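You operate a simulated robot arm through the tools that you are given. There is no shell and no other tool.

You are at the controls of a simulated robot arm. One attempt, no reset.

TASK
Clear mould 35's jam and give the upper rod a full stroke.
Fine: upper rod home first, then the other; run the upper rod out and home; shut the red air valve at the end.

Only the result counts: the job must be done as asked and must still hold three seconds after the hand-in. Knocking over, shifting, dropping, spilling or breaking anything else fails it.

THE ROBOT
A 7-joint arm with a two-finger parallel gripper, fixed in place. Base frame: the origin is at the foot of the arm, x ahead of it, y to its left, z up; the work surface is at about z = 0.882. Units: m, rad, N and s.
With the tool pointing down near the work surface it reaches from about 0.44 to 0.92 m from the base axis. Its first joint turns from -2.007 to 2.007 rad. Payload 3.91 kg.
The TCP is the grasp point between the finger pads, 0.03 m short of the fingertips. In the tool frame z runs along the fingers and y along their closing line. The gripper opens to 0.11 m. The fingers are 0.02 m wide and 0.01 m thick; the gripper's body (0.048 by 0.112 m) begins 0.055 m behind the TCP.
Orientation is that of the tool frame in the base frame, as a unit quaternion [w, x, y, z]. With the fingers straight down and closing along the base's y, the tool's x points along the base's -x, its y along +y and its z along -z.

THE INTERFACE
- The arm moves only by the tool move_arm. Its argument "commands" is a list of rows, each a list of 3 entries, a list of its own where there are three numbers: the turn, a rotation vector about the base's x, y, z in rad, then the shift along the base's x, y, z in m, then the gripper command, from -1 (shut) to 1 (fully open), values between in proportion. In form: [[[rx, ry, rz], [x, y, z], claw], ...]. A call has 1 to 20 rows; each row is the pose to reach, as a shift and turn from the pose commanded when the call began. A row lasts 0.2 s, in which the tool goes at most 0.05 m and 0.15 rad; a call with a longer step from one row to the next is refused whole, and so is a gripper value outside its range. A pose out of reach is approached as far as the arm can. The call stops where the force on the tool passes 40 N (or 10 N more than at its start, if that is more) or the arm is blocked; 0.2 s more then pass. The fingers move at their own pace (about 0.153 m/s each) and stop on an object; they squeeze with about 20 N. The grip force told is the motor's: it shows also when the fingers shut on nothing. Time passes only in rows, and 0.2 s behind the last, so rows that repeat a pose let the fingers close. The reply holds the time, the measured pose of the TCP, the force on the tool along the base axes, the opening and the grip force, in the units named above and with some noise, with the torque about the TCP (base axes, N m) and any sound that the robot's microphone picked up.
- Cameras (640 x 400 px; columns grow to the right, rows downward): "scene" is fixed at [0.1987, -0.6529, 1.5979]; the picture's right is [0.71, -0.71, 0.00], its down [-0.42, -0.42, -0.81] and it looks along [0.57, 0.57, -0.59] (base axes); focal length 255 px, centre (320, 200). "wrist" rides on the gripper at [0.072, 0.017, -0.103] in the tool frame; the picture's right is [-0.23, 0.97, 0.00], its down [-0.76, -0.18, -0.62] and it looks along [-0.61, -0.14, 0.78] (tool axes); focal length 222 px, centre (320, 200). There is no depth. A picture from a camera that has moved, and an enlarged one, comes with that camera's place and axes in the base frame and with its lens. The place of the scene camera against the robot may be out by one fixed shift of up to 0.025 m in any direction.
- get_image(camera): a new picture of that camera. It takes no simulated time.
- move_column(by): slides the trunk up (or, below 0, down) by that many m; the arm rides with it, the base frame stays. It gives what a move gives, with no picture.
- enlarge(camera, box): a new picture of the part [left, top, right, bottom] of that camera's present view, enlarged. It takes no simulated time.
- close_job(): hands the job in; it is judged then, once.

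Places have to be worked out from the pictures, the camera data and where the tool is seen. Open the gripper and draw the arm clear of the work before you hand the job in, unless the task says otherwise.

The tools are called after ">>>" as a command line: name --argument value ..., lists and objects as JSON in quotes. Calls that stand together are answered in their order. move_arm: Moves the arm, as the interface text tells. Its arguments: {"type":"object","properties":{"commands":{"type":"array"}},"required":["commands"]} The other tools are called the same way: move_column (by) slides the trunk up or down; get_image (camera) takes a picture; enlarge (camera, box) takes an enlarged picture of a part of a camera's view; close_job () hands the job in.

At the start:

```text
clock: 0.0
ee_pos: [0.527, -0.408, 1.4091]
tcp_rot: [0.0, 0.0, 1.0, 0.0]
wrist_force: [-0.1, 0.3, -0.1]
ft_torque: [0.0, 0.01, 0.02]
grip_width: 0.11
finger_force: 0.1
trunk travel left (down, up): [-0.85, 0.14]
```

scene: 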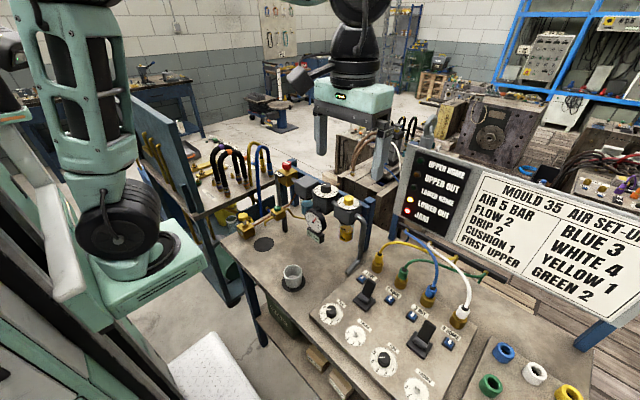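
wrist: 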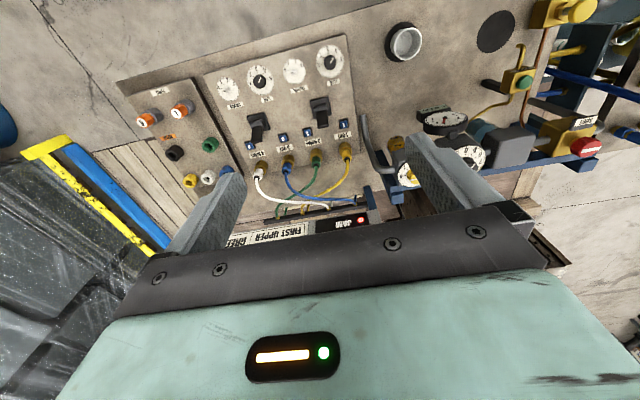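

I start by looking closely at the bench, the sign and the control panel.

>>> enlarge --camera "scene" --box '[380, 140, 640, 340]'

>>> enlarge --camera "scene" --box '[300, 230, 500, 400]'

>>> enlarge --camera "scene" --box '[220, 140, 400, 300]'

>>> enlarge --camera "wrist" --box '[110, 20, 370, 240]'

>>> enlarge --camera "wrist" --box '[360, 0, 640, 200]'

```text
2.00 times, centred on (510, 240) of scene
camera zoom: at [0.1987, -0.6529, 1.5979], right [0.71, -0.71, 0.0], down [-0.42, -0.42, -0.81], along [0.57, 0.57, -0.59], focal length 510 px, centre (-60, 120)
```

zoom: 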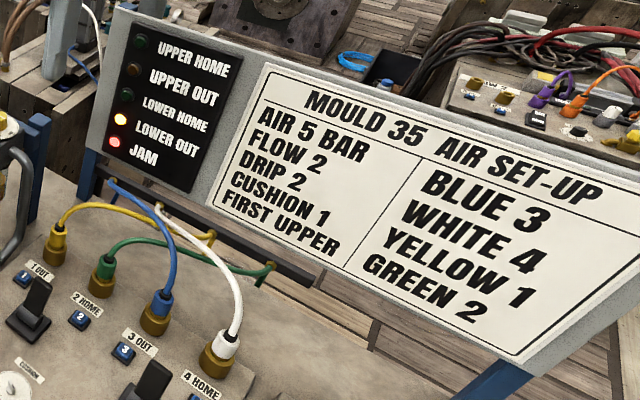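

```text
2.35 times, centred on (400, 315) of scene
camera zoom: at [0.1987, -0.6529, 1.5979], right [0.71, -0.71, 0.0], down [-0.42, -0.42, -0.81], along [0.57, 0.57, -0.59], focal length 600 px, centre (132, -71)
```

zoom: 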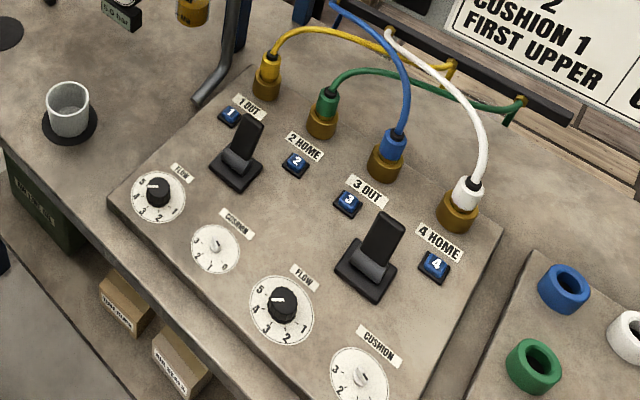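

```text
2.50 times, centred on (310, 220) of scene
camera zoom: at [0.1987, -0.6529, 1.5979], right [0.71, -0.71, 0.0], down [-0.42, -0.42, -0.81], along [0.57, 0.57, -0.59], focal length 638 px, centre (345, 150)
```

zoom: 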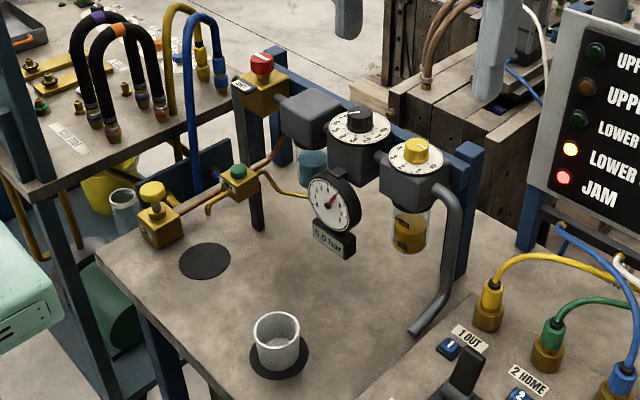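

```text
1.82 times, centred on (240, 130) of wrist
camera zoom: at [0.4541, -0.3908, 1.513], right [0.23, 0.97, 0.0], down [0.76, -0.18, 0.62], along [0.61, -0.14, -0.78], focal length 404 px, centre (466, 327)
```

zoom: 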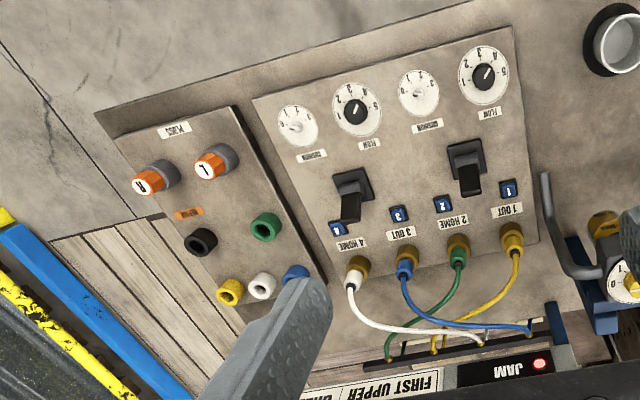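

```text
2.00 times, centred on (500, 100) of wrist
camera zoom: at [0.4541, -0.3908, 1.513], right [0.23, 0.97, 0.0], down [0.76, -0.18, 0.62], along [0.61, -0.14, -0.78], focal length 444 px, centre (-40, 400)
```

zoom: 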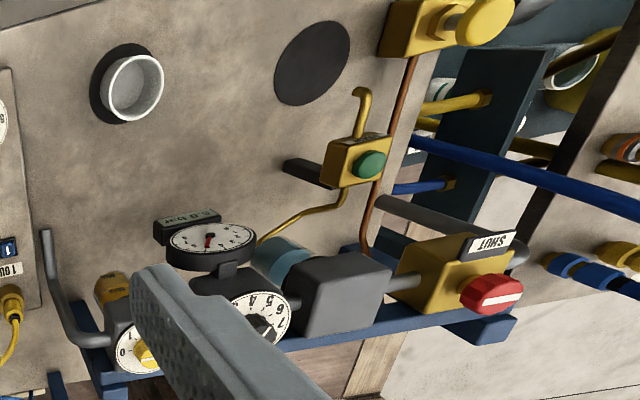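

All four hoses look plugged by colour as the card says. I zoom further into the dials, levers and lamps, and look for the rods themselves.

>>> enlarge --camera "scene" --box '[315, 290, 379, 330]'

>>> enlarge --camera "scene" --box '[360, 340, 440, 400]'

>>> enlarge --camera "scene" --box '[300, 170, 380, 250]'

>>> enlarge --camera "scene" --box '[320, 80, 480, 180]'

>>> enlarge --camera "scene" --box '[430, 80, 560, 160]'

>>> enlarge --camera "wrist" --box '[210, 30, 360, 110]'

>>> enlarge --camera "wrist" --box '[230, 90, 370, 170]'

```text
10.00 times, centred on (347, 310) of scene
camera zoom: at [0.1987, -0.6529, 1.5979], right [0.71, -0.71, 0.0], down [-0.42, -0.42, -0.81], along [0.57, 0.57, -0.59], focal length 2552 px, centre (50, -900)
```

zoom: 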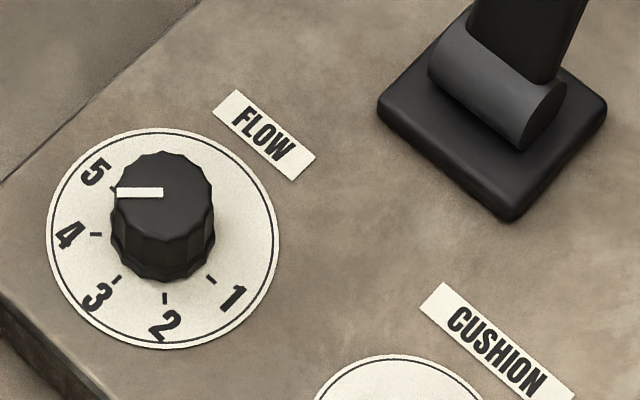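

```text
6.67 times, centred on (400, 370) of scene
camera zoom: at [0.1987, -0.6529, 1.5979], right [0.71, -0.71, 0.0], down [-0.42, -0.42, -0.81], along [0.57, 0.57, -0.59], focal length 1701 px, centre (-213, -933)
```

zoom: 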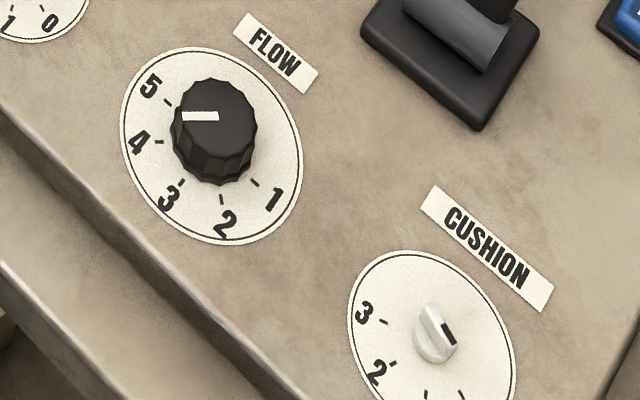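

```text
5.00 times, centred on (340, 210) of scene
camera zoom: at [0.1987, -0.6529, 1.5979], right [0.71, -0.71, 0.0], down [-0.42, -0.42, -0.81], along [0.57, 0.57, -0.59], focal length 1276 px, centre (220, 150)
```

zoom: 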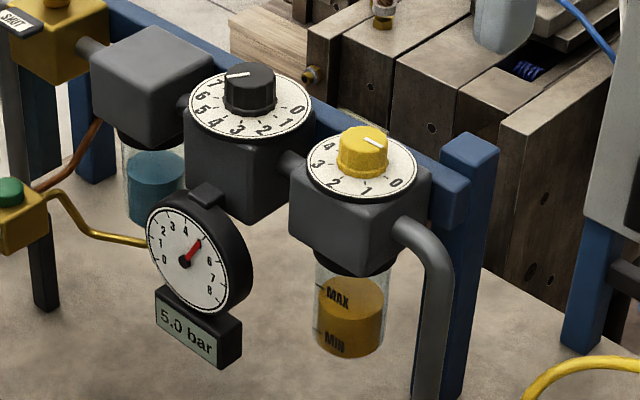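

```text
4.00 times, centred on (400, 130) of scene
camera zoom: at [0.1987, -0.6529, 1.5979], right [0.71, -0.71, 0.0], down [-0.42, -0.42, -0.81], along [0.57, 0.57, -0.59], focal length 1021 px, centre (0, 480)
```

zoom: 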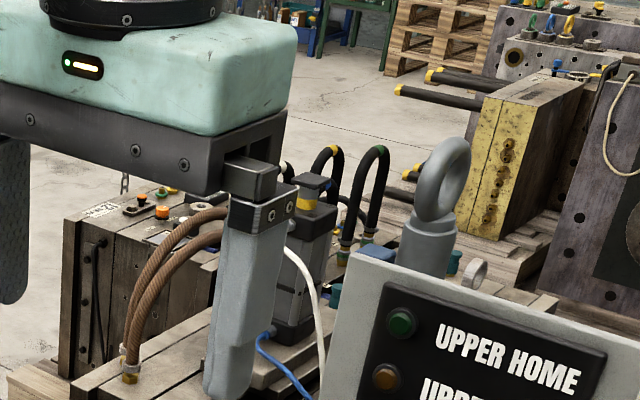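

```text
4.92 times, centred on (495, 120) of scene
camera zoom: at [0.1987, -0.6529, 1.5979], right [0.71, -0.71, 0.0], down [-0.42, -0.42, -0.81], along [0.57, 0.57, -0.59], focal length 1256 px, centre (-542, 594)
```

zoom: 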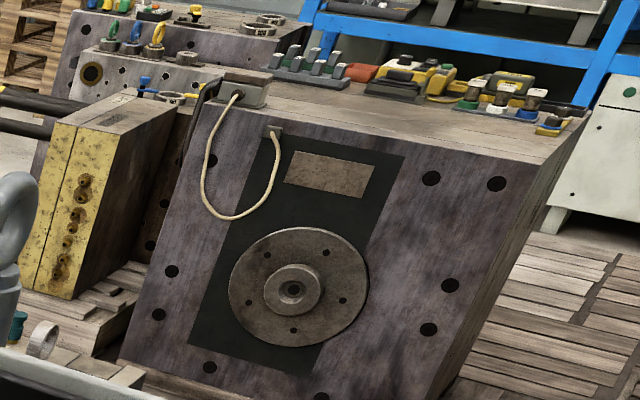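

```text
4.27 times, centred on (285, 70) of wrist
camera zoom: at [0.4541, -0.3908, 1.513], right [0.23, 0.97, 0.0], down [0.76, -0.18, 0.62], along [0.61, -0.14, -0.78], focal length 948 px, centre (469, 755)
```

zoom: 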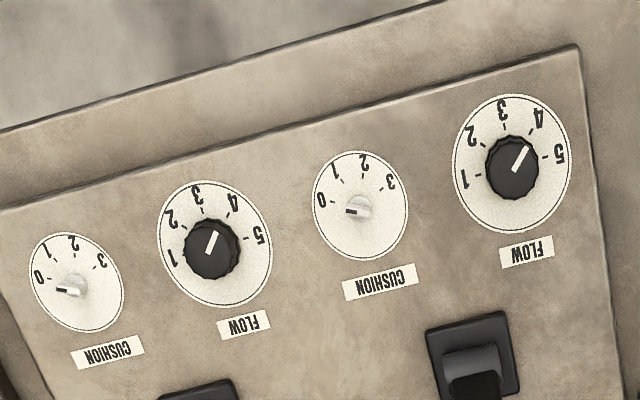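

```text
4.57 times, centred on (300, 130) of wrist
camera zoom: at [0.4541, -0.3908, 1.513], right [0.23, 0.97, 0.0], down [0.76, -0.18, 0.62], along [0.61, -0.14, -0.78], focal length 1015 px, centre (411, 520)
```

zoom: 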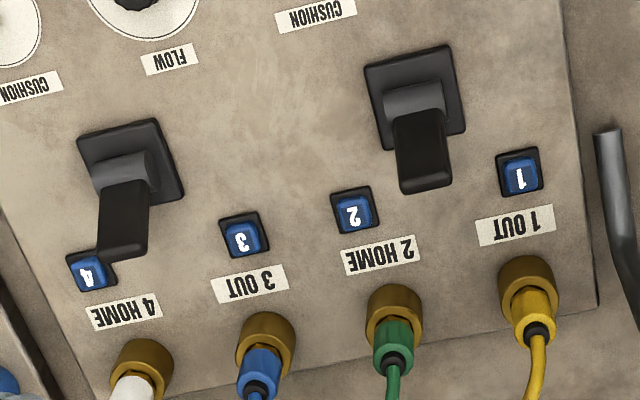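

The flow dials read about 4, the cushions about 0 and the pressure 5.0 bar. The lamps show LOWER OUT and JAM lit, with the upper rod between its ends. Before touching anything I need to know which hoses feed the upper cylinder, so I tilt the hand forward to look at the mould behind the sign.

>>> move_arm --commands '[[[0, -0.14, 0], [0, 0, 0.02], 1], [[0, -0.28, 0], [0, 0, 0.04], 1], [[0, -0.42, 0], [0, 0, 0.06], 1], [[0, -0.56, 0], [0, 0, 0.08], 1]]'

```text
clock: 1.0
ee_pos: [0.5282, -0.4081, 1.4889]
tcp_rot: [0.277, -0.001, 0.961, 0.0]
wrist_force: [0.7, 0.2, -0.6]
ft_torque: [0.0, 0.0, 0.0]
grip_width: 0.1099
finger_force: 0.1
trunk travel left (down, up): [-0.85, 0.14]
```

The hand is tilted forward now; I take new pictures.

>>> get_image --camera "wrist"

>>> get_image --camera "scene"

```text
taken
camera wrist: at [0.4107, -0.3912, 1.5385], right [0.19, 0.97, 0.12], down [0.31, -0.18, 0.93], along [0.93, -0.14, -0.34], focal length 222 px, centre (320, 200)
```

wrist: 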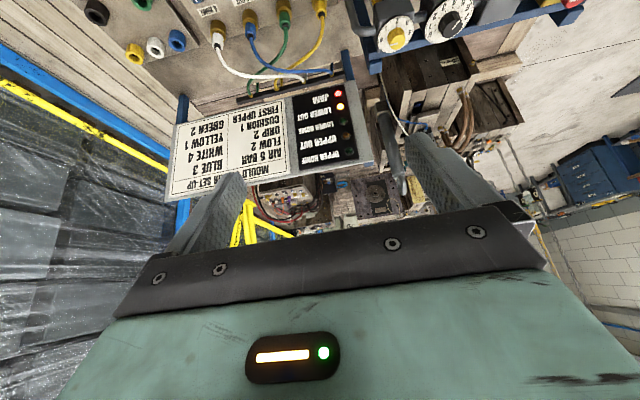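

```text
taken
```

scene: 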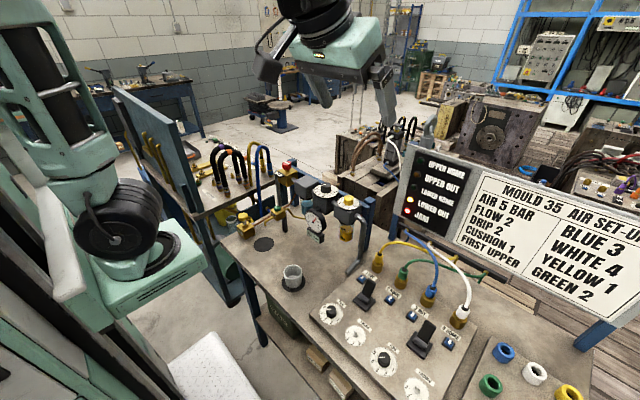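

I enlarge the mould region behind and beside the sign.

>>> enlarge --camera "wrist" --box '[340, 40, 540, 180]'

>>> enlarge --camera "wrist" --box '[160, 0, 400, 180]'

>>> enlarge --camera "scene" --box '[330, 100, 450, 220]'

```text
2.86 times, centred on (440, 110) of wrist
camera zoom: at [0.4107, -0.3912, 1.5385], right [0.19, 0.97, 0.12], down [0.31, -0.18, 0.93], along [0.93, -0.14, -0.34], focal length 635 px, centre (-23, 457)
```

zoom: 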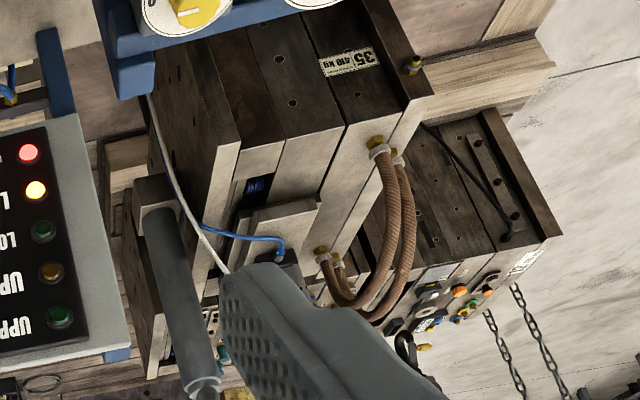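

```text
2.22 times, centred on (280, 90) of wrist
camera zoom: at [0.4107, -0.3912, 1.5385], right [0.19, 0.97, 0.12], down [0.31, -0.18, 0.93], along [0.93, -0.14, -0.34], focal length 494 px, centre (409, 444)
```

zoom: 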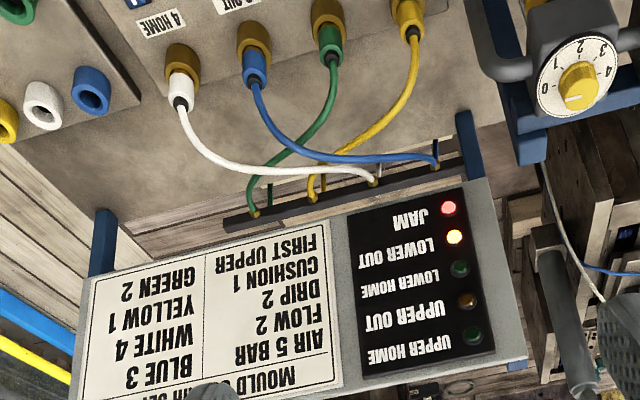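

```text
3.33 times, centred on (390, 160) of scene
camera zoom: at [0.1987, -0.6529, 1.5979], right [0.71, -0.71, 0.0], down [-0.42, -0.42, -0.81], along [0.57, 0.57, -0.59], focal length 851 px, centre (87, 333)
```

zoom: 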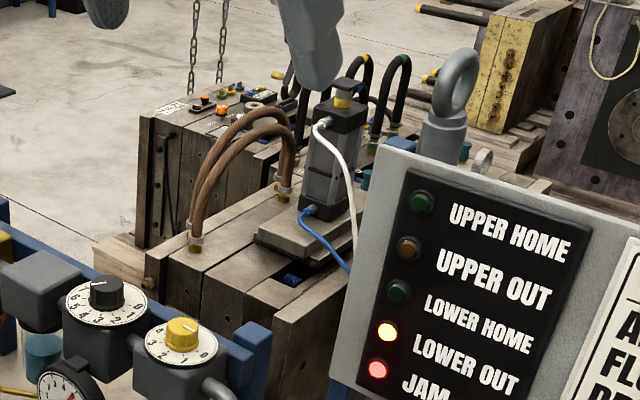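

Mould 35 (plate "35 410 kg") carries a cylinder on top with the blue and white hoses, so the upper rod seems to be on ports 3/4, the right-hand lever. I swing the hand to the left, high above everything, to look for the lower cylinder and check this.

>>> move_arm --commands '[[[0, 0, 0], [0, 0.045, 0.01], 1], [[0, 0, 0], [0, 0.09, 0.02], 1], [[0, 0, 0], [0, 0.135, 0.03], 1], [[0, 0, 0], [0, 0.18, 0.04], 1], [[0, 0, 0], [0, 0.225, 0.05], 1], [[0, 0, 0], [0, 0.27, 0.05], 1], [[0, 0, 0], [0, 0.315, 0.05], 1], [[0, 0, 0], [0, 0.36, 0.05], 1]]'

>>> get_image --camera "wrist"

>>> get_image --camera "scene"

```text
clock: 2.8
ee_pos: [0.5815, -0.0499, 1.4896]
tcp_rot: [0.276, 0.0, 0.961, -0.001]
wrist_force: [-0.9, -0.4, -0.3]
ft_torque: [0.05, -0.03, 0.03]
grip_width: 0.1099
finger_force: 0.0
out of reach, approached as far as the arm can: row 3, 4, 5, 6, 7, 8
trunk travel left (down, up): [-0.85, 0.14]
```

```text
taken
camera wrist: at [0.4653, -0.032, 1.54], right [0.19, 0.97, 0.12], down [0.31, -0.18, 0.93], along [0.93, -0.14, -0.34], focal length 222 px, centre (320, 200)
```

wrist: 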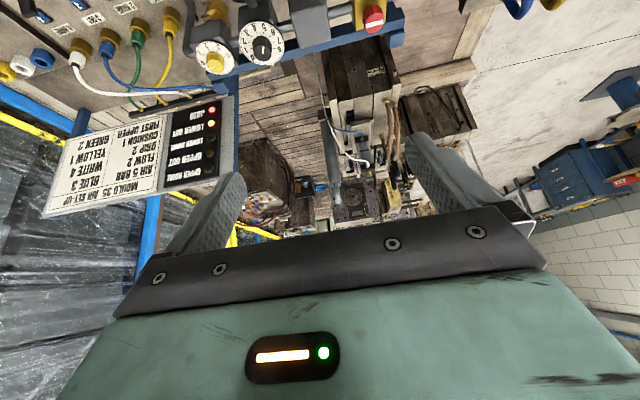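

```text
taken
```

scene: 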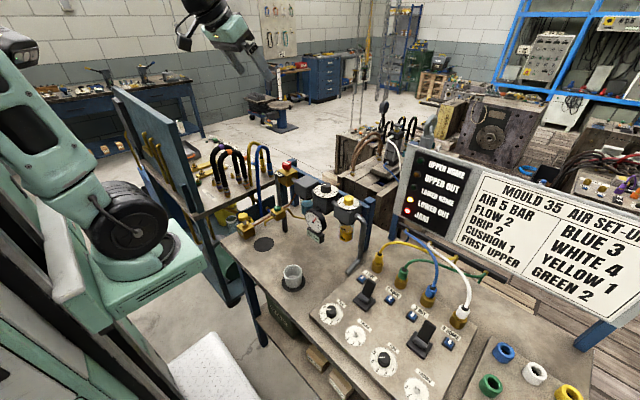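

The hand now looks straight at the mould from the left; I enlarge the mould and the hose runs.

>>> enlarge --camera "wrist" --box '[300, 40, 440, 220]'

>>> enlarge --camera "scene" --box '[340, 100, 440, 200]'

>>> enlarge --camera "wrist" --box '[220, 0, 420, 100]'

>>> enlarge --camera "wrist" --box '[40, 0, 240, 140]'

```text
2.22 times, centred on (370, 130) of wrist
camera zoom: at [0.4653, -0.032, 1.54], right [0.19, 0.97, 0.12], down [0.31, -0.18, 0.93], along [0.93, -0.14, -0.34], focal length 494 px, centre (209, 356)
```

zoom: 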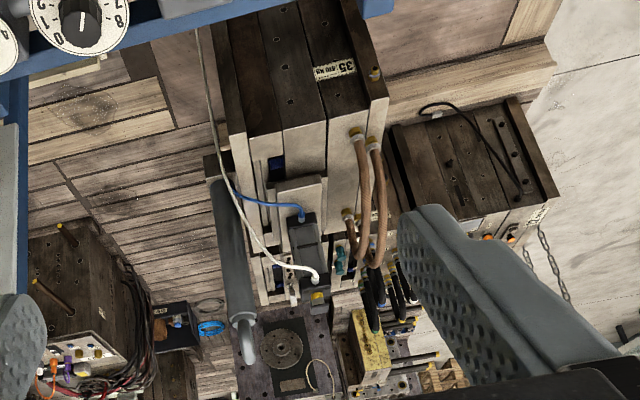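

```text
4.00 times, centred on (390, 150) of scene
camera zoom: at [0.1987, -0.6529, 1.5979], right [0.71, -0.71, 0.0], down [-0.42, -0.42, -0.81], along [0.57, 0.57, -0.59], focal length 1021 px, centre (40, 400)
```

zoom: 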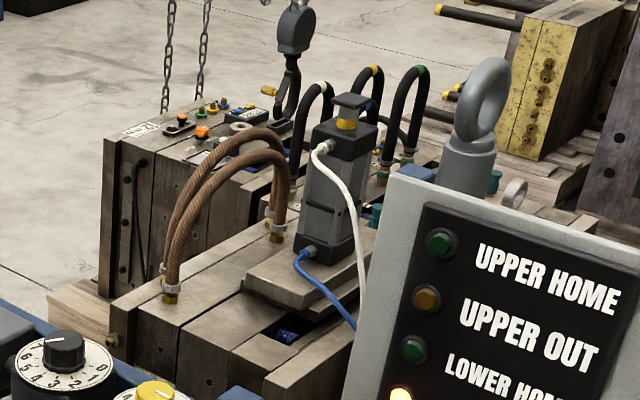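

```text
3.20 times, centred on (320, 50) of wrist
camera zoom: at [0.4653, -0.032, 1.54], right [0.19, 0.97, 0.12], down [0.31, -0.18, 0.93], along [0.93, -0.14, -0.34], focal length 711 px, centre (320, 680)
```

zoom: 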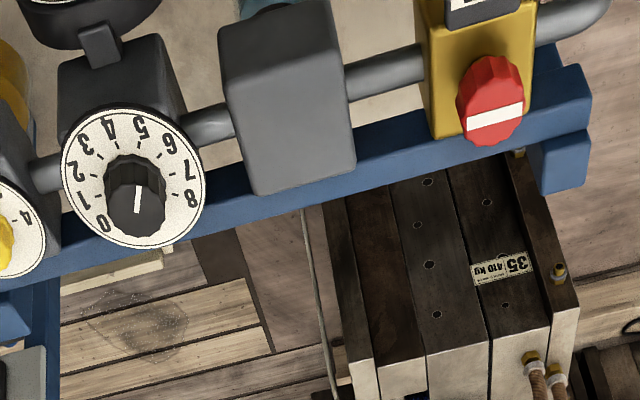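

```text
2.86 times, centred on (140, 70) of wrist
camera zoom: at [0.4653, -0.032, 1.54], right [0.19, 0.97, 0.12], down [0.31, -0.18, 0.93], along [0.93, -0.14, -0.34], focal length 635 px, centre (834, 571)
```

zoom: 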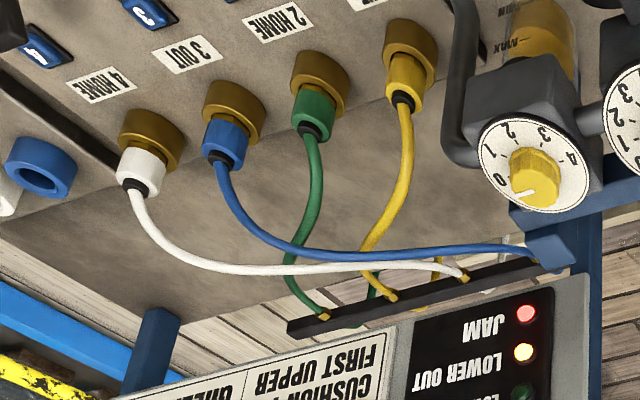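

The top cylinder on mould 35 has only the blue and white hoses, so upper rod is valve 3/4 (the right lever) and lower is 1/2. Next I level the hand and turn it to look along -y, so I can see the lever tilt from the side.

>>> move_arm --commands '[[[0, 0.14, 0], [0, -0.03, -0.03], 1], [[0, 0.28, 0], [0, -0.06, -0.07], 1], [[0, 0.42, 0], [0, -0.09, -0.11], 1], [[0, 0.56, 0], [0, -0.12, -0.15], 1], [[0, 0.56, 0], [0.02, -0.13, -0.19], 1]]'

```text
clock: 4.0
ee_pos: [0.6021, -0.1734, 1.3016]
tcp_rot: [0.0, -0.001, 1.0, 0.0]
wrist_force: [-0.4, 0.5, -0.8]
ft_torque: [-0.02, -0.01, 0.0]
grip_width: 0.1098
finger_force: 0.0
trunk travel left (down, up): [-0.85, 0.14]
```

The hand is level at (0.60, -0.17, 1.30). Now I turn it a quarter turn about the vertical so the camera looks toward -y over the panel.

>>> move_arm --commands '[[[0, 0, -0.145], [0, 0, -0.01], 1], [[0, 0, -0.29], [0, -0.01, -0.02], 1], [[0, 0, -0.435], [0, -0.02, -0.03], 1], [[0, 0, -0.58], [0, -0.03, -0.04], 1], [[0, 0, -0.725], [0, -0.04, -0.05], 1], [[0, 0, -0.87], [0, -0.05, -0.06], 1], [[0, 0, -1.015], [0, -0.06, -0.07], 1], [[0, 0, -1.16], [0, -0.07, -0.08], 1], [[0, 0, -1.305], [0, -0.08, -0.09], 1], [[0, 0, -1.45], [0, -0.09, -0.1], 1], [[0, 0, -1.57], [0, -0.1, -0.11], 1]]'

>>> get_image --camera "wrist"

>>> get_image --camera "scene"

```text
clock: 6.4
ee_pos: [0.6036, -0.2742, 1.191]
tcp_rot: [0.001, 0.707, 0.707, 0.0]
wrist_force: [0.2, 0.4, -0.3]
ft_torque: [-0.01, -0.04, 0.03]
grip_width: 0.1102
finger_force: 0.0
trunk travel left (down, up): [-0.85, 0.14]
```

```text
taken
camera wrist: at [0.62, -0.2013, 1.2945], right [0.97, -0.23, 0.0], down [-0.18, -0.76, 0.62], along [-0.14, -0.61, -0.78], focal length 222 px, centre (320, 200)
```

wrist: 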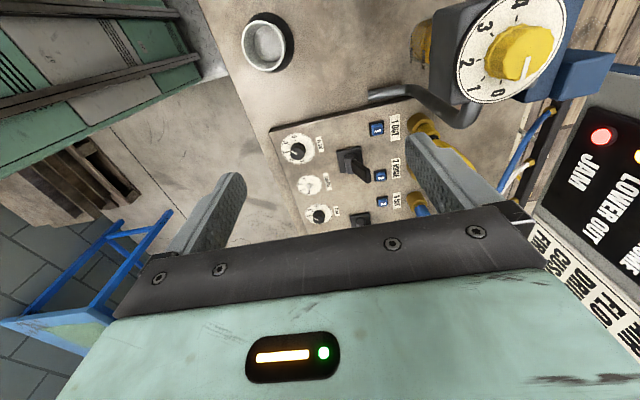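

```text
taken
```

scene: 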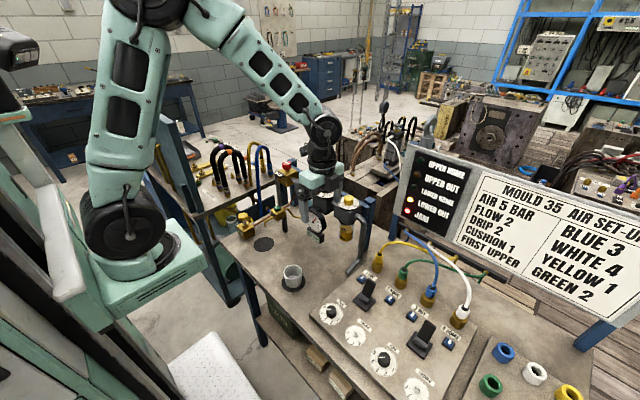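

Now I enlarge the panel from this side view to see how the levers lean.

>>> enlarge --camera "wrist" --box '[270, 90, 430, 230]'

>>> enlarge --camera "wrist" --box '[330, 130, 400, 190]'

>>> enlarge --camera "scene" --box '[345, 260, 460, 360]'

```text
2.86 times, centred on (350, 160) of wrist
camera zoom: at [0.62, -0.2013, 1.2945], right [0.97, -0.23, 0.0], down [-0.18, -0.76, 0.62], along [-0.14, -0.61, -0.78], focal length 635 px, centre (234, 314)
```

zoom: 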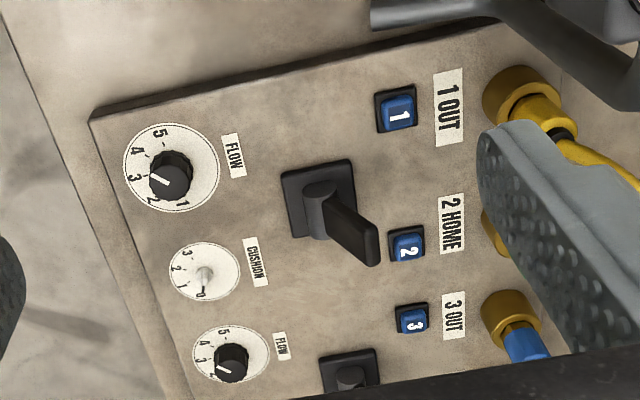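

```text
6.67 times, centred on (365, 160) of wrist
camera zoom: at [0.62, -0.2013, 1.2945], right [0.97, -0.23, 0.0], down [-0.18, -0.76, 0.62], along [-0.14, -0.61, -0.78], focal length 1481 px, centre (20, 467)
```

zoom: 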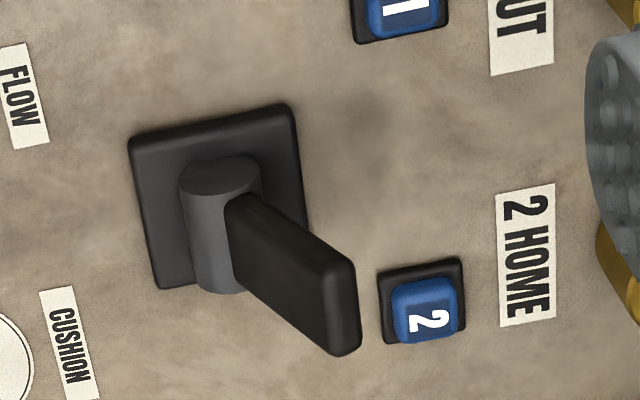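

```text
4.00 times, centred on (402, 310) of scene
camera zoom: at [0.1987, -0.6529, 1.5979], right [0.71, -0.71, 0.0], down [-0.42, -0.42, -0.81], along [0.57, 0.57, -0.59], focal length 1021 px, centre (-10, -240)
```

zoom: 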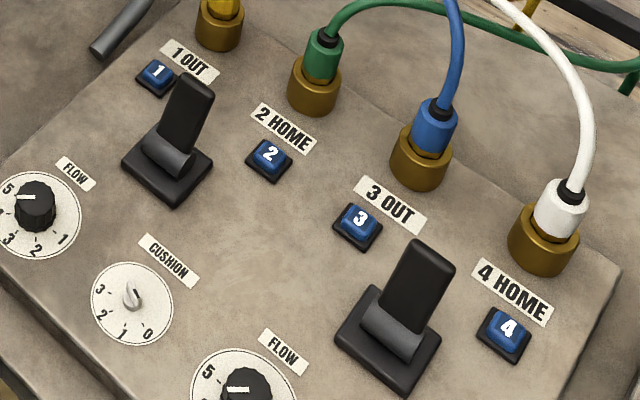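

The lever leans about 27° toward the ports (+x), pivoting about y, and sits mid-way between the blue buttons. I place the left lever base near (0.631, -0.428, 0.897) and the right one near (0.630, -0.606). I move high above the right (upper rod) lever, with the fingers set to straddle it along x, to check alignment.

>>> move_arm --commands '[[[0, 0, 0], [0.006, -0.04, 0], 0.1], [[0, 0, 0], [0.012, -0.08, 0], 0.1], [[0, 0, 0], [0.018, -0.12, -0.01], 0.1], [[0, 0, 0], [0.024, -0.16, -0.02], 0.1], [[0, 0, 0], [0.03, -0.2, -0.03], 0.1], [[0, 0, 0], [0.036, -0.24, -0.05], 0.1], [[0, 0, 0], [0.042, -0.28, -0.07], 0.1], [[0, 0, 0], [0.046, -0.315, -0.09], 0.1], [[0, 0, 0], [0.046, -0.332, -0.1], 0.1]]'

>>> get_image --camera "wrist"

>>> get_image --camera "scene"

```text
clock: 8.4
ee_pos: [0.6472, -0.6065, 1.0912]
tcp_rot: [0.0, 0.707, 0.707, 0.0]
wrist_force: [-0.2, 0.1, 0.1]
ft_torque: [-0.03, 0.01, -0.01]
grip_width: 0.0606
finger_force: 0.1
trunk travel left (down, up): [-0.85, 0.14]
```

```text
taken
camera wrist: at [0.6645, -0.5336, 1.196], right [0.97, -0.23, 0.0], down [-0.18, -0.76, 0.62], along [-0.14, -0.61, -0.78], focal length 222 px, centre (320, 200)
```

wrist: 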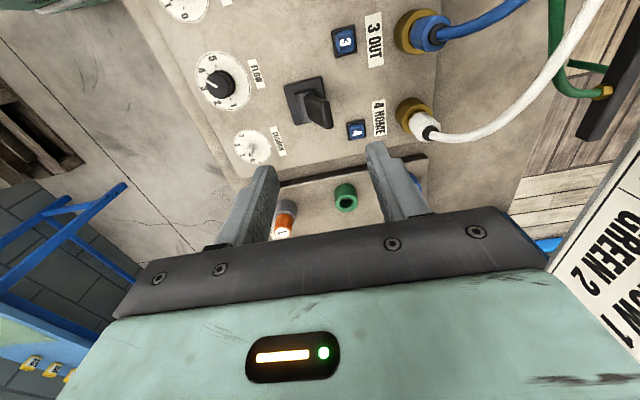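

```text
taken
```

scene: 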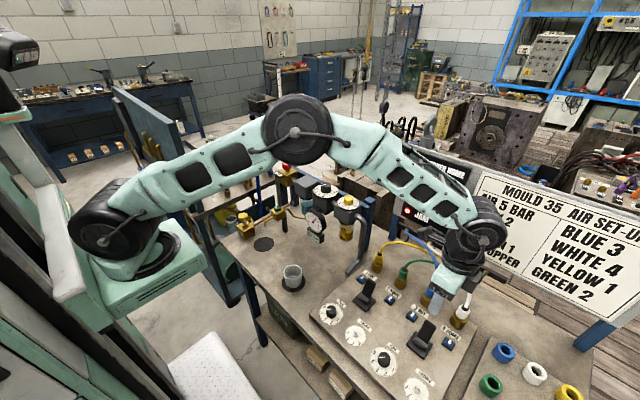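

The hand is above the right lever; the reach looks adequate. I enlarge the wrist view to fix the lever's position.

>>> enlarge --camera "wrist" --box '[260, 60, 400, 160]'

>>> enlarge --camera "scene" --box '[390, 180, 520, 370]'

```text
4.00 times, centred on (330, 110) of wrist
camera zoom: at [0.6645, -0.5336, 1.196], right [0.97, -0.23, 0.0], down [-0.18, -0.76, 0.62], along [-0.14, -0.61, -0.78], focal length 888 px, centre (280, 560)
```

zoom: 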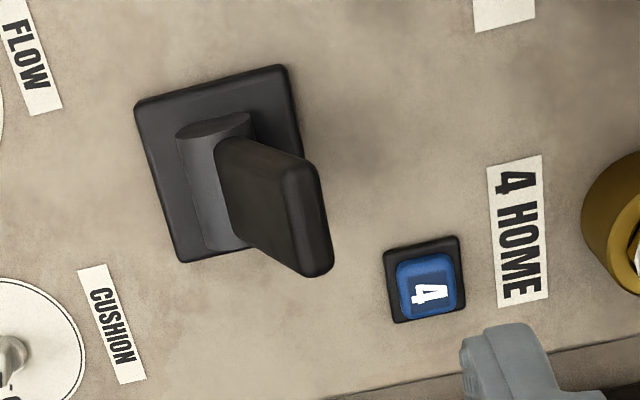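

```text
2.11 times, centred on (455, 275) of scene
camera zoom: at [0.1987, -0.6529, 1.5979], right [0.71, -0.71, 0.0], down [-0.42, -0.42, -0.81], along [0.57, 0.57, -0.59], focal length 537 px, centre (36, 42)
```

zoom: 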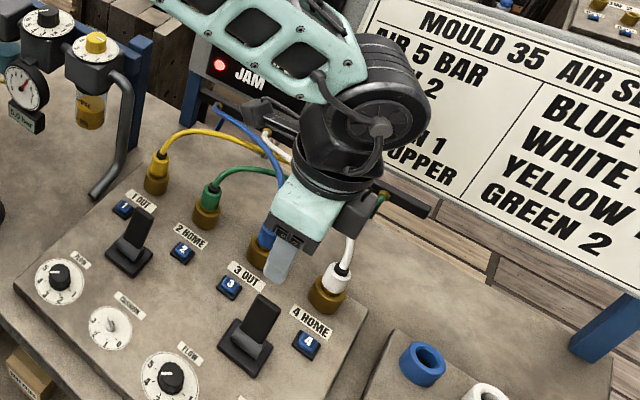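

The lever's base is at about (0.634, -0.607) and its handle tip at about (0.657, -0.607, 0.968); the hand is centred on it. I lower the straddling fingers so the tips reach about z = 0.93.

>>> move_arm --commands '[[[0, 0, 0], [0.002, 0, -0.03], 0.1], [[0, 0, 0], [0.003, 0, -0.06], 0.1], [[0, 0, 0], [0.003, 0, -0.085], 0.1], [[0, 0, 0], [0.003, 0, -0.11], 0.1], [[0, 0, 0], [0.003, 0, -0.128], 0.1]]'

>>> get_image --camera "wrist"

>>> get_image --camera "scene"

```text
clock: 9.6
ee_pos: [0.6512, -0.6086, 0.9634]
tcp_rot: [0.001, 0.707, 0.707, 0.0]
wrist_force: [-0.2, -0.6, -0.1]
ft_torque: [0.01, 0.01, 0.01]
grip_width: 0.0607
finger_force: 0.0
trunk travel left (down, up): [-0.85, 0.14]
```

```text
taken
camera wrist: at [0.668, -0.5349, 1.0673], right [0.97, -0.23, 0.0], down [-0.18, -0.76, 0.62], along [-0.14, -0.61, -0.78], focal length 222 px, centre (320, 200)
```

wrist: 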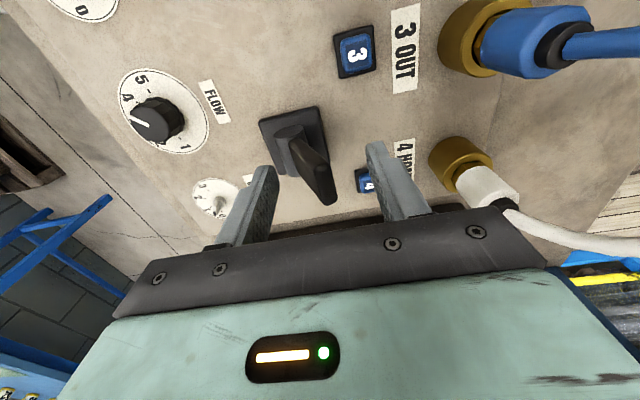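

```text
taken
```

scene: 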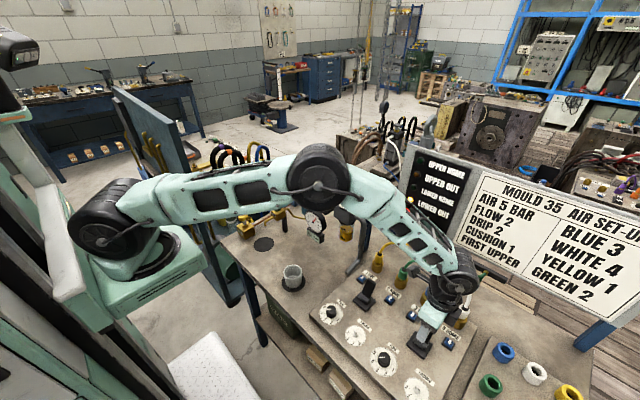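

The lever's handle sits between the two fingers with no contact. I now drag the lever toward the operator (-x), slowly, to send the upper rod home.

>>> move_arm --commands '[[[0, 0, 0], [-0.01, 0, 0], 0.1], [[0, 0, 0], [-0.02, 0, 0], 0.1], [[0, 0, 0], [-0.03, 0, 0], 0.1], [[0, 0, 0], [-0.04, 0, 0], 0.1]]'

>>> get_image --camera "wrist"

>>> enlarge --camera "scene" --box '[380, 140, 500, 240]'

```text
clock: 10.6
ee_pos: [0.6126, -0.608, 0.9632]
tcp_rot: [-0.001, 0.707, 0.707, 0.0]
wrist_force: [1.0, -0.5, 0.8]
ft_torque: [-0.03, 0.01, -0.01]
grip_width: 0.0606
finger_force: 0.2
trunk travel left (down, up): [-0.85, 0.14]
```

```text
taken
camera wrist: at [0.6289, -0.5338, 1.0668], right [0.97, -0.23, 0.0], down [-0.18, -0.76, 0.62], along [-0.14, -0.61, -0.78], focal length 222 px, centre (320, 200)
```

wrist: 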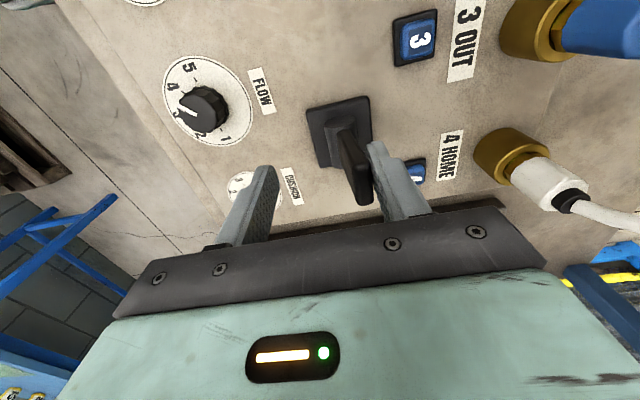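

```text
4.00 times, centred on (440, 190) of scene
camera zoom: at [0.1987, -0.6529, 1.5979], right [0.71, -0.71, 0.0], down [-0.42, -0.42, -0.81], along [0.57, 0.57, -0.59], focal length 1021 px, centre (-160, 240)
```

zoom: 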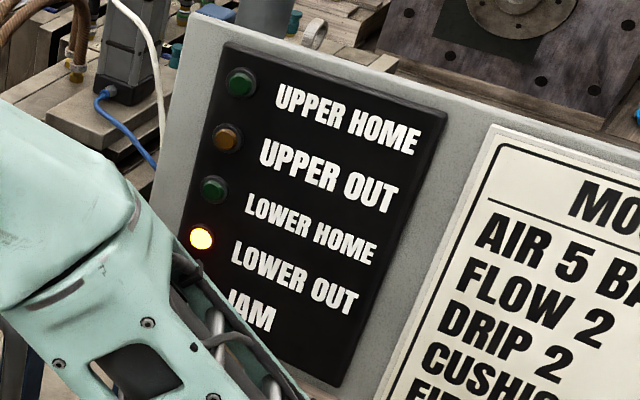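

The lever followed with almost no force and now stands near upright; the lamps are unchanged so far. I carry on toward -x.

>>> move_arm --commands '[[[0, 0, 0], [-0.008, 0, 0], 0.1], [[0, 0, 0], [-0.016, 0, 0], 0.1], [[0, 0, 0], [-0.022, 0, 0], 0.1], [[0, 0, 0], [-0.022, 0, 0], 0.1]]'

>>> get_image --camera "wrist"

>>> enlarge --camera "scene" --box '[380, 140, 500, 240]'

```text
clock: 11.6
ee_pos: [0.5906, -0.6073, 0.9617]
tcp_rot: [0.0, 0.707, 0.707, 0.0]
wrist_force: [2.1, -0.2, -0.1]
ft_torque: [-0.01, -0.12, -0.02]
grip_width: 0.0617
finger_force: 1.4
trunk travel left (down, up): [-0.85, 0.14]
```

```text
taken
camera wrist: at [0.6076, -0.5338, 1.0675], right [0.97, -0.23, 0.0], down [-0.18, -0.76, 0.62], along [-0.14, -0.61, -0.78], focal length 222 px, centre (320, 200)
```

wrist: 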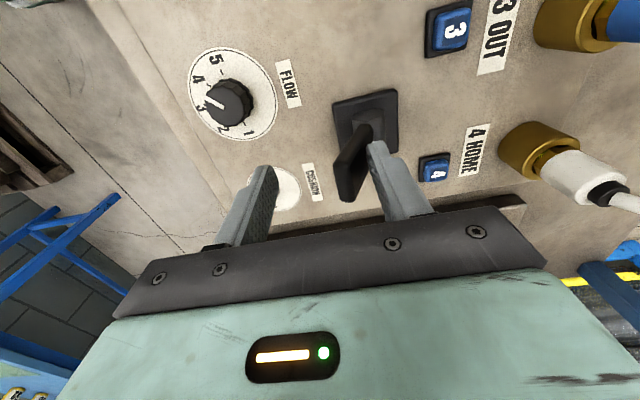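

```text
4.00 times, centred on (440, 190) of scene
camera zoom: at [0.1987, -0.6529, 1.5979], right [0.71, -0.71, 0.0], down [-0.42, -0.42, -0.81], along [0.57, 0.57, -0.59], focal length 1021 px, centre (-160, 240)
```

zoom: 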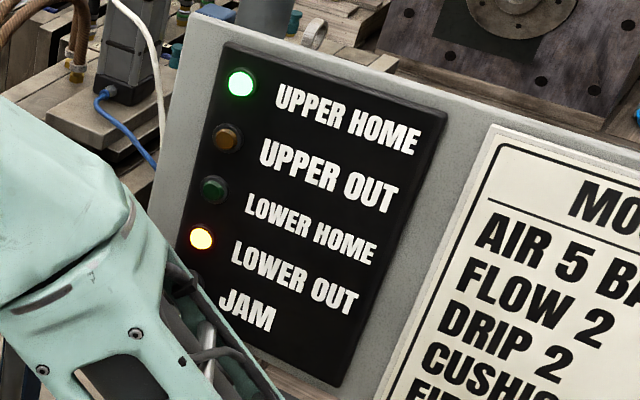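

UPPER HOME is lit, so the lever mapping is right: toward the operator is HOME on 3/4. I ease off, lift clear and move over the left lever at about y = -0.428.

>>> move_arm --commands '[[[0, 0, 0], [0.004, 0, 0], 0.1], [[0, 0, 0], [0.004, 0, 0.03], 0.1], [[0, 0, 0], [0.004, 0, 0.065], 0.1], [[0, 0, 0], [0.004, 0, 0.1], 0.1], [[0, 0, 0], [0.02, 0.045, 0.1], 0.1], [[0, 0, 0], [0.035, 0.09, 0.1], 0.1], [[0, 0, 0], [0.05, 0.135, 0.1], 0.1], [[0, 0, 0], [0.059, 0.179, 0.1], 0.1]]'

>>> get_image --camera "wrist"

>>> get_image --camera "scene"

```text
clock: 13.4
ee_pos: [0.6501, -0.4311, 1.0628]
tcp_rot: [0.0, 0.707, 0.707, 0.0]
wrist_force: [-0.2, -0.4, -1.0]
ft_torque: [0.04, 0.0, 0.0]
grip_width: 0.0608
finger_force: 0.2
trunk travel left (down, up): [-0.85, 0.14]
```

```text
taken
camera wrist: at [0.6661, -0.3577, 1.1682], right [0.97, -0.23, 0.0], down [-0.18, -0.76, 0.62], along [-0.14, -0.61, -0.78], focal length 222 px, centre (320, 200)
```

wrist: 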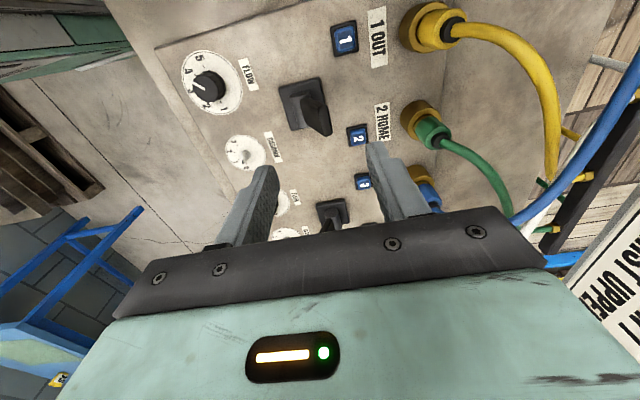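

```text
taken
```

scene: 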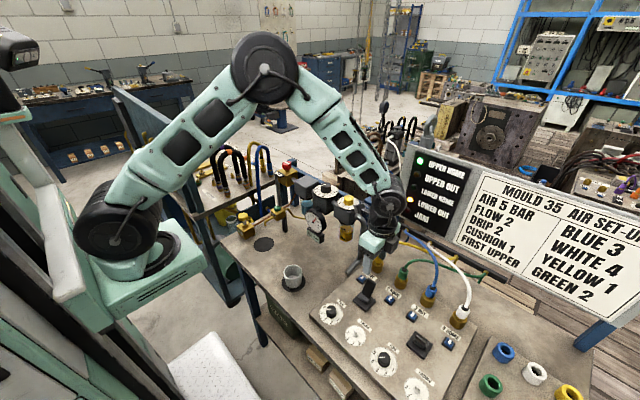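

I check the lamps and the left lever's alignment in enlarged views before lowering.

>>> enlarge --camera "scene" --box '[380, 140, 500, 240]'

>>> enlarge --camera "wrist" --box '[260, 60, 400, 160]'

>>> enlarge --camera "scene" --box '[320, 180, 460, 380]'

```text
4.00 times, centred on (440, 190) of scene
camera zoom: at [0.1987, -0.6529, 1.5979], right [0.71, -0.71, 0.0], down [-0.42, -0.42, -0.81], along [0.57, 0.57, -0.59], focal length 1021 px, centre (-160, 240)
```

zoom: 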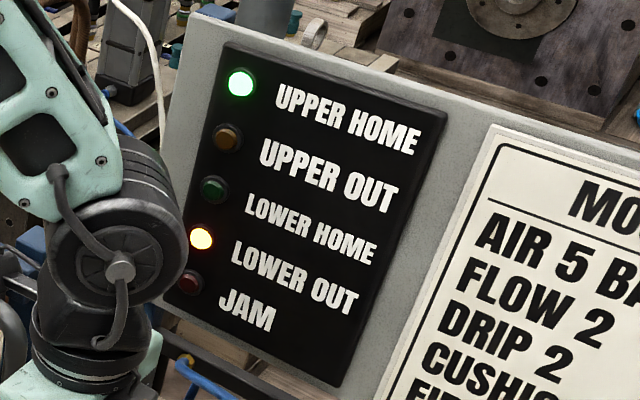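

```text
4.00 times, centred on (330, 110) of wrist
camera zoom: at [0.6661, -0.3577, 1.1682], right [0.97, -0.23, 0.0], down [-0.18, -0.76, 0.62], along [-0.14, -0.61, -0.78], focal length 888 px, centre (280, 560)
```

zoom: 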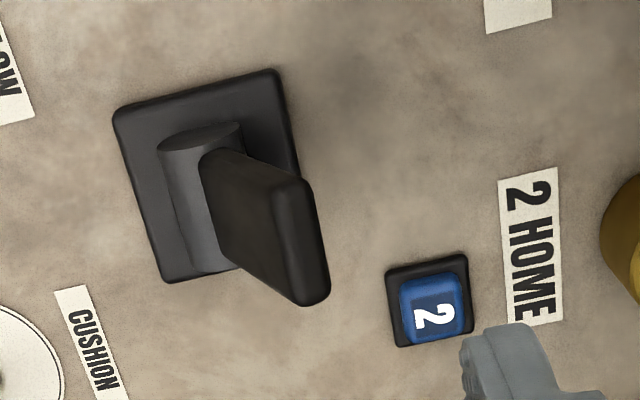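

```text
2.00 times, centred on (390, 280) of scene
camera zoom: at [0.1987, -0.6529, 1.5979], right [0.71, -0.71, 0.0], down [-0.42, -0.42, -0.81], along [0.57, 0.57, -0.59], focal length 510 px, centre (180, 40)
```

zoom: 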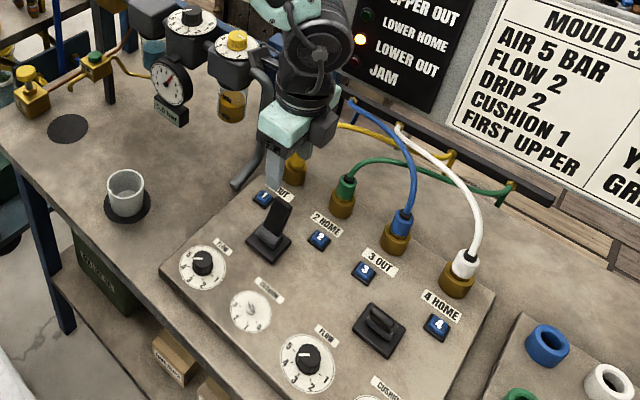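

JAM is off, UPPER HOME is lit and LOWER OUT is lit. The left lever's base is at about (0.633, -0.427) with its tip at (0.658, 0.966), so I lower the fingers around it.

>>> move_arm --commands '[[[0, 0, 0], [0.001, 0.003, -0.03], 0.1], [[0, 0, 0], [0.001, 0.003, -0.06], 0.1], [[0, 0, 0], [0.001, 0.003, -0.085], 0.1], [[0, 0, 0], [0.001, 0.003, -0.1], 0.1]]'

>>> get_image --camera "wrist"

>>> get_image --camera "scene"

```text
clock: 14.4
ee_pos: [0.6509, -0.4268, 0.9625]
tcp_rot: [0.001, 0.707, 0.708, 0.0]
wrist_force: [0.3, -0.6, 0.0]
ft_torque: [0.02, -0.04, -0.02]
grip_width: 0.0605
finger_force: 0.2
trunk travel left (down, up): [-0.85, 0.14]
```

```text
taken
camera wrist: at [0.6673, -0.3531, 1.0663], right [0.97, -0.23, 0.0], down [-0.18, -0.76, 0.62], along [-0.14, -0.61, -0.78], focal length 222 px, centre (320, 200)
```

wrist: 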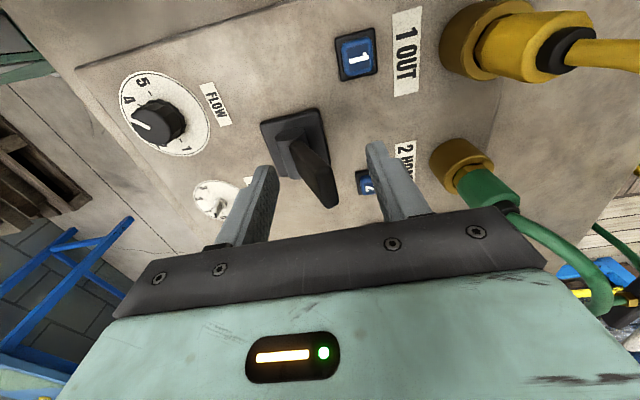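

```text
taken
```

scene: 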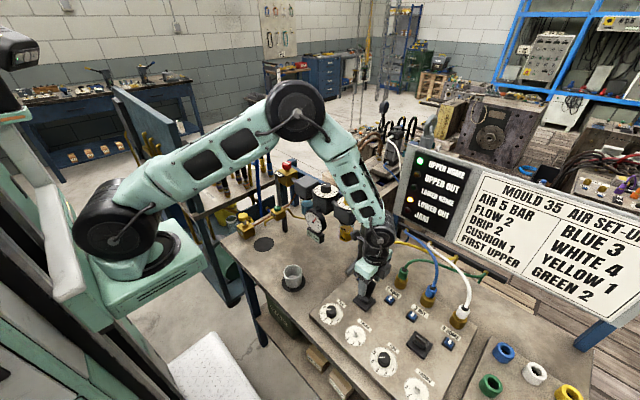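

The left lever lies between the fingers just as the right one did. I drag it the same distance toward -x to send the lower rod home.

>>> move_arm --commands '[[[0, 0, 0], [-0.01, 0, 0], 0.1], [[0, 0, 0], [-0.02, 0, 0], 0.1], [[0, 0, 0], [-0.03, 0, 0], 0.1], [[0, 0, 0], [-0.04, 0, 0], 0.1], [[0, 0, 0], [-0.048, 0, 0], 0.1], [[0, 0, 0], [-0.056, 0, 0], 0.1], [[0, 0, 0], [-0.061, 0, 0], 0.1], [[0, 0, 0], [-0.061, 0, 0], 0.1]]'

>>> get_image --camera "wrist"

>>> enlarge --camera "scene" --box '[320, 140, 500, 280]'

```text
clock: 16.2
ee_pos: [0.5896, -0.4247, 0.9633]
tcp_rot: [0.001, 0.706, 0.708, 0.001]
wrist_force: [7.1, -0.1, 2.1]
ft_torque: [-0.09, -0.26, -0.07]
grip_width: 0.0639
finger_force: 3.3
trunk travel left (down, up): [-0.85, 0.14]
```

```text
taken
camera wrist: at [0.6061, -0.3519, 1.0681], right [0.97, -0.23, 0.0], down [-0.18, -0.76, 0.62], along [-0.14, -0.61, -0.78], focal length 222 px, centre (320, 200)
```

wrist: 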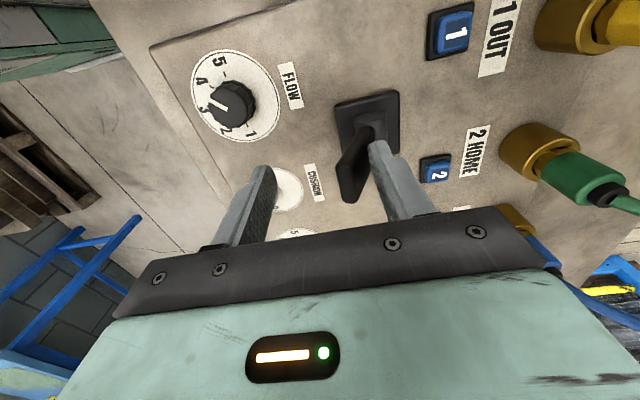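

```text
2.86 times, centred on (410, 210) of scene
camera zoom: at [0.1987, -0.6529, 1.5979], right [0.71, -0.71, 0.0], down [-0.42, -0.42, -0.81], along [0.57, 0.57, -0.59], focal length 729 px, centre (63, 171)
```

zoom: 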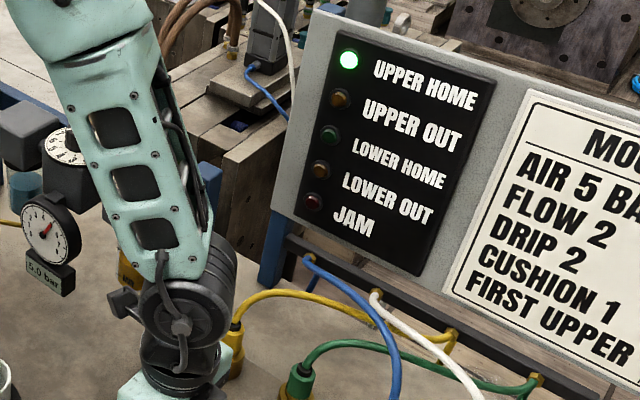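

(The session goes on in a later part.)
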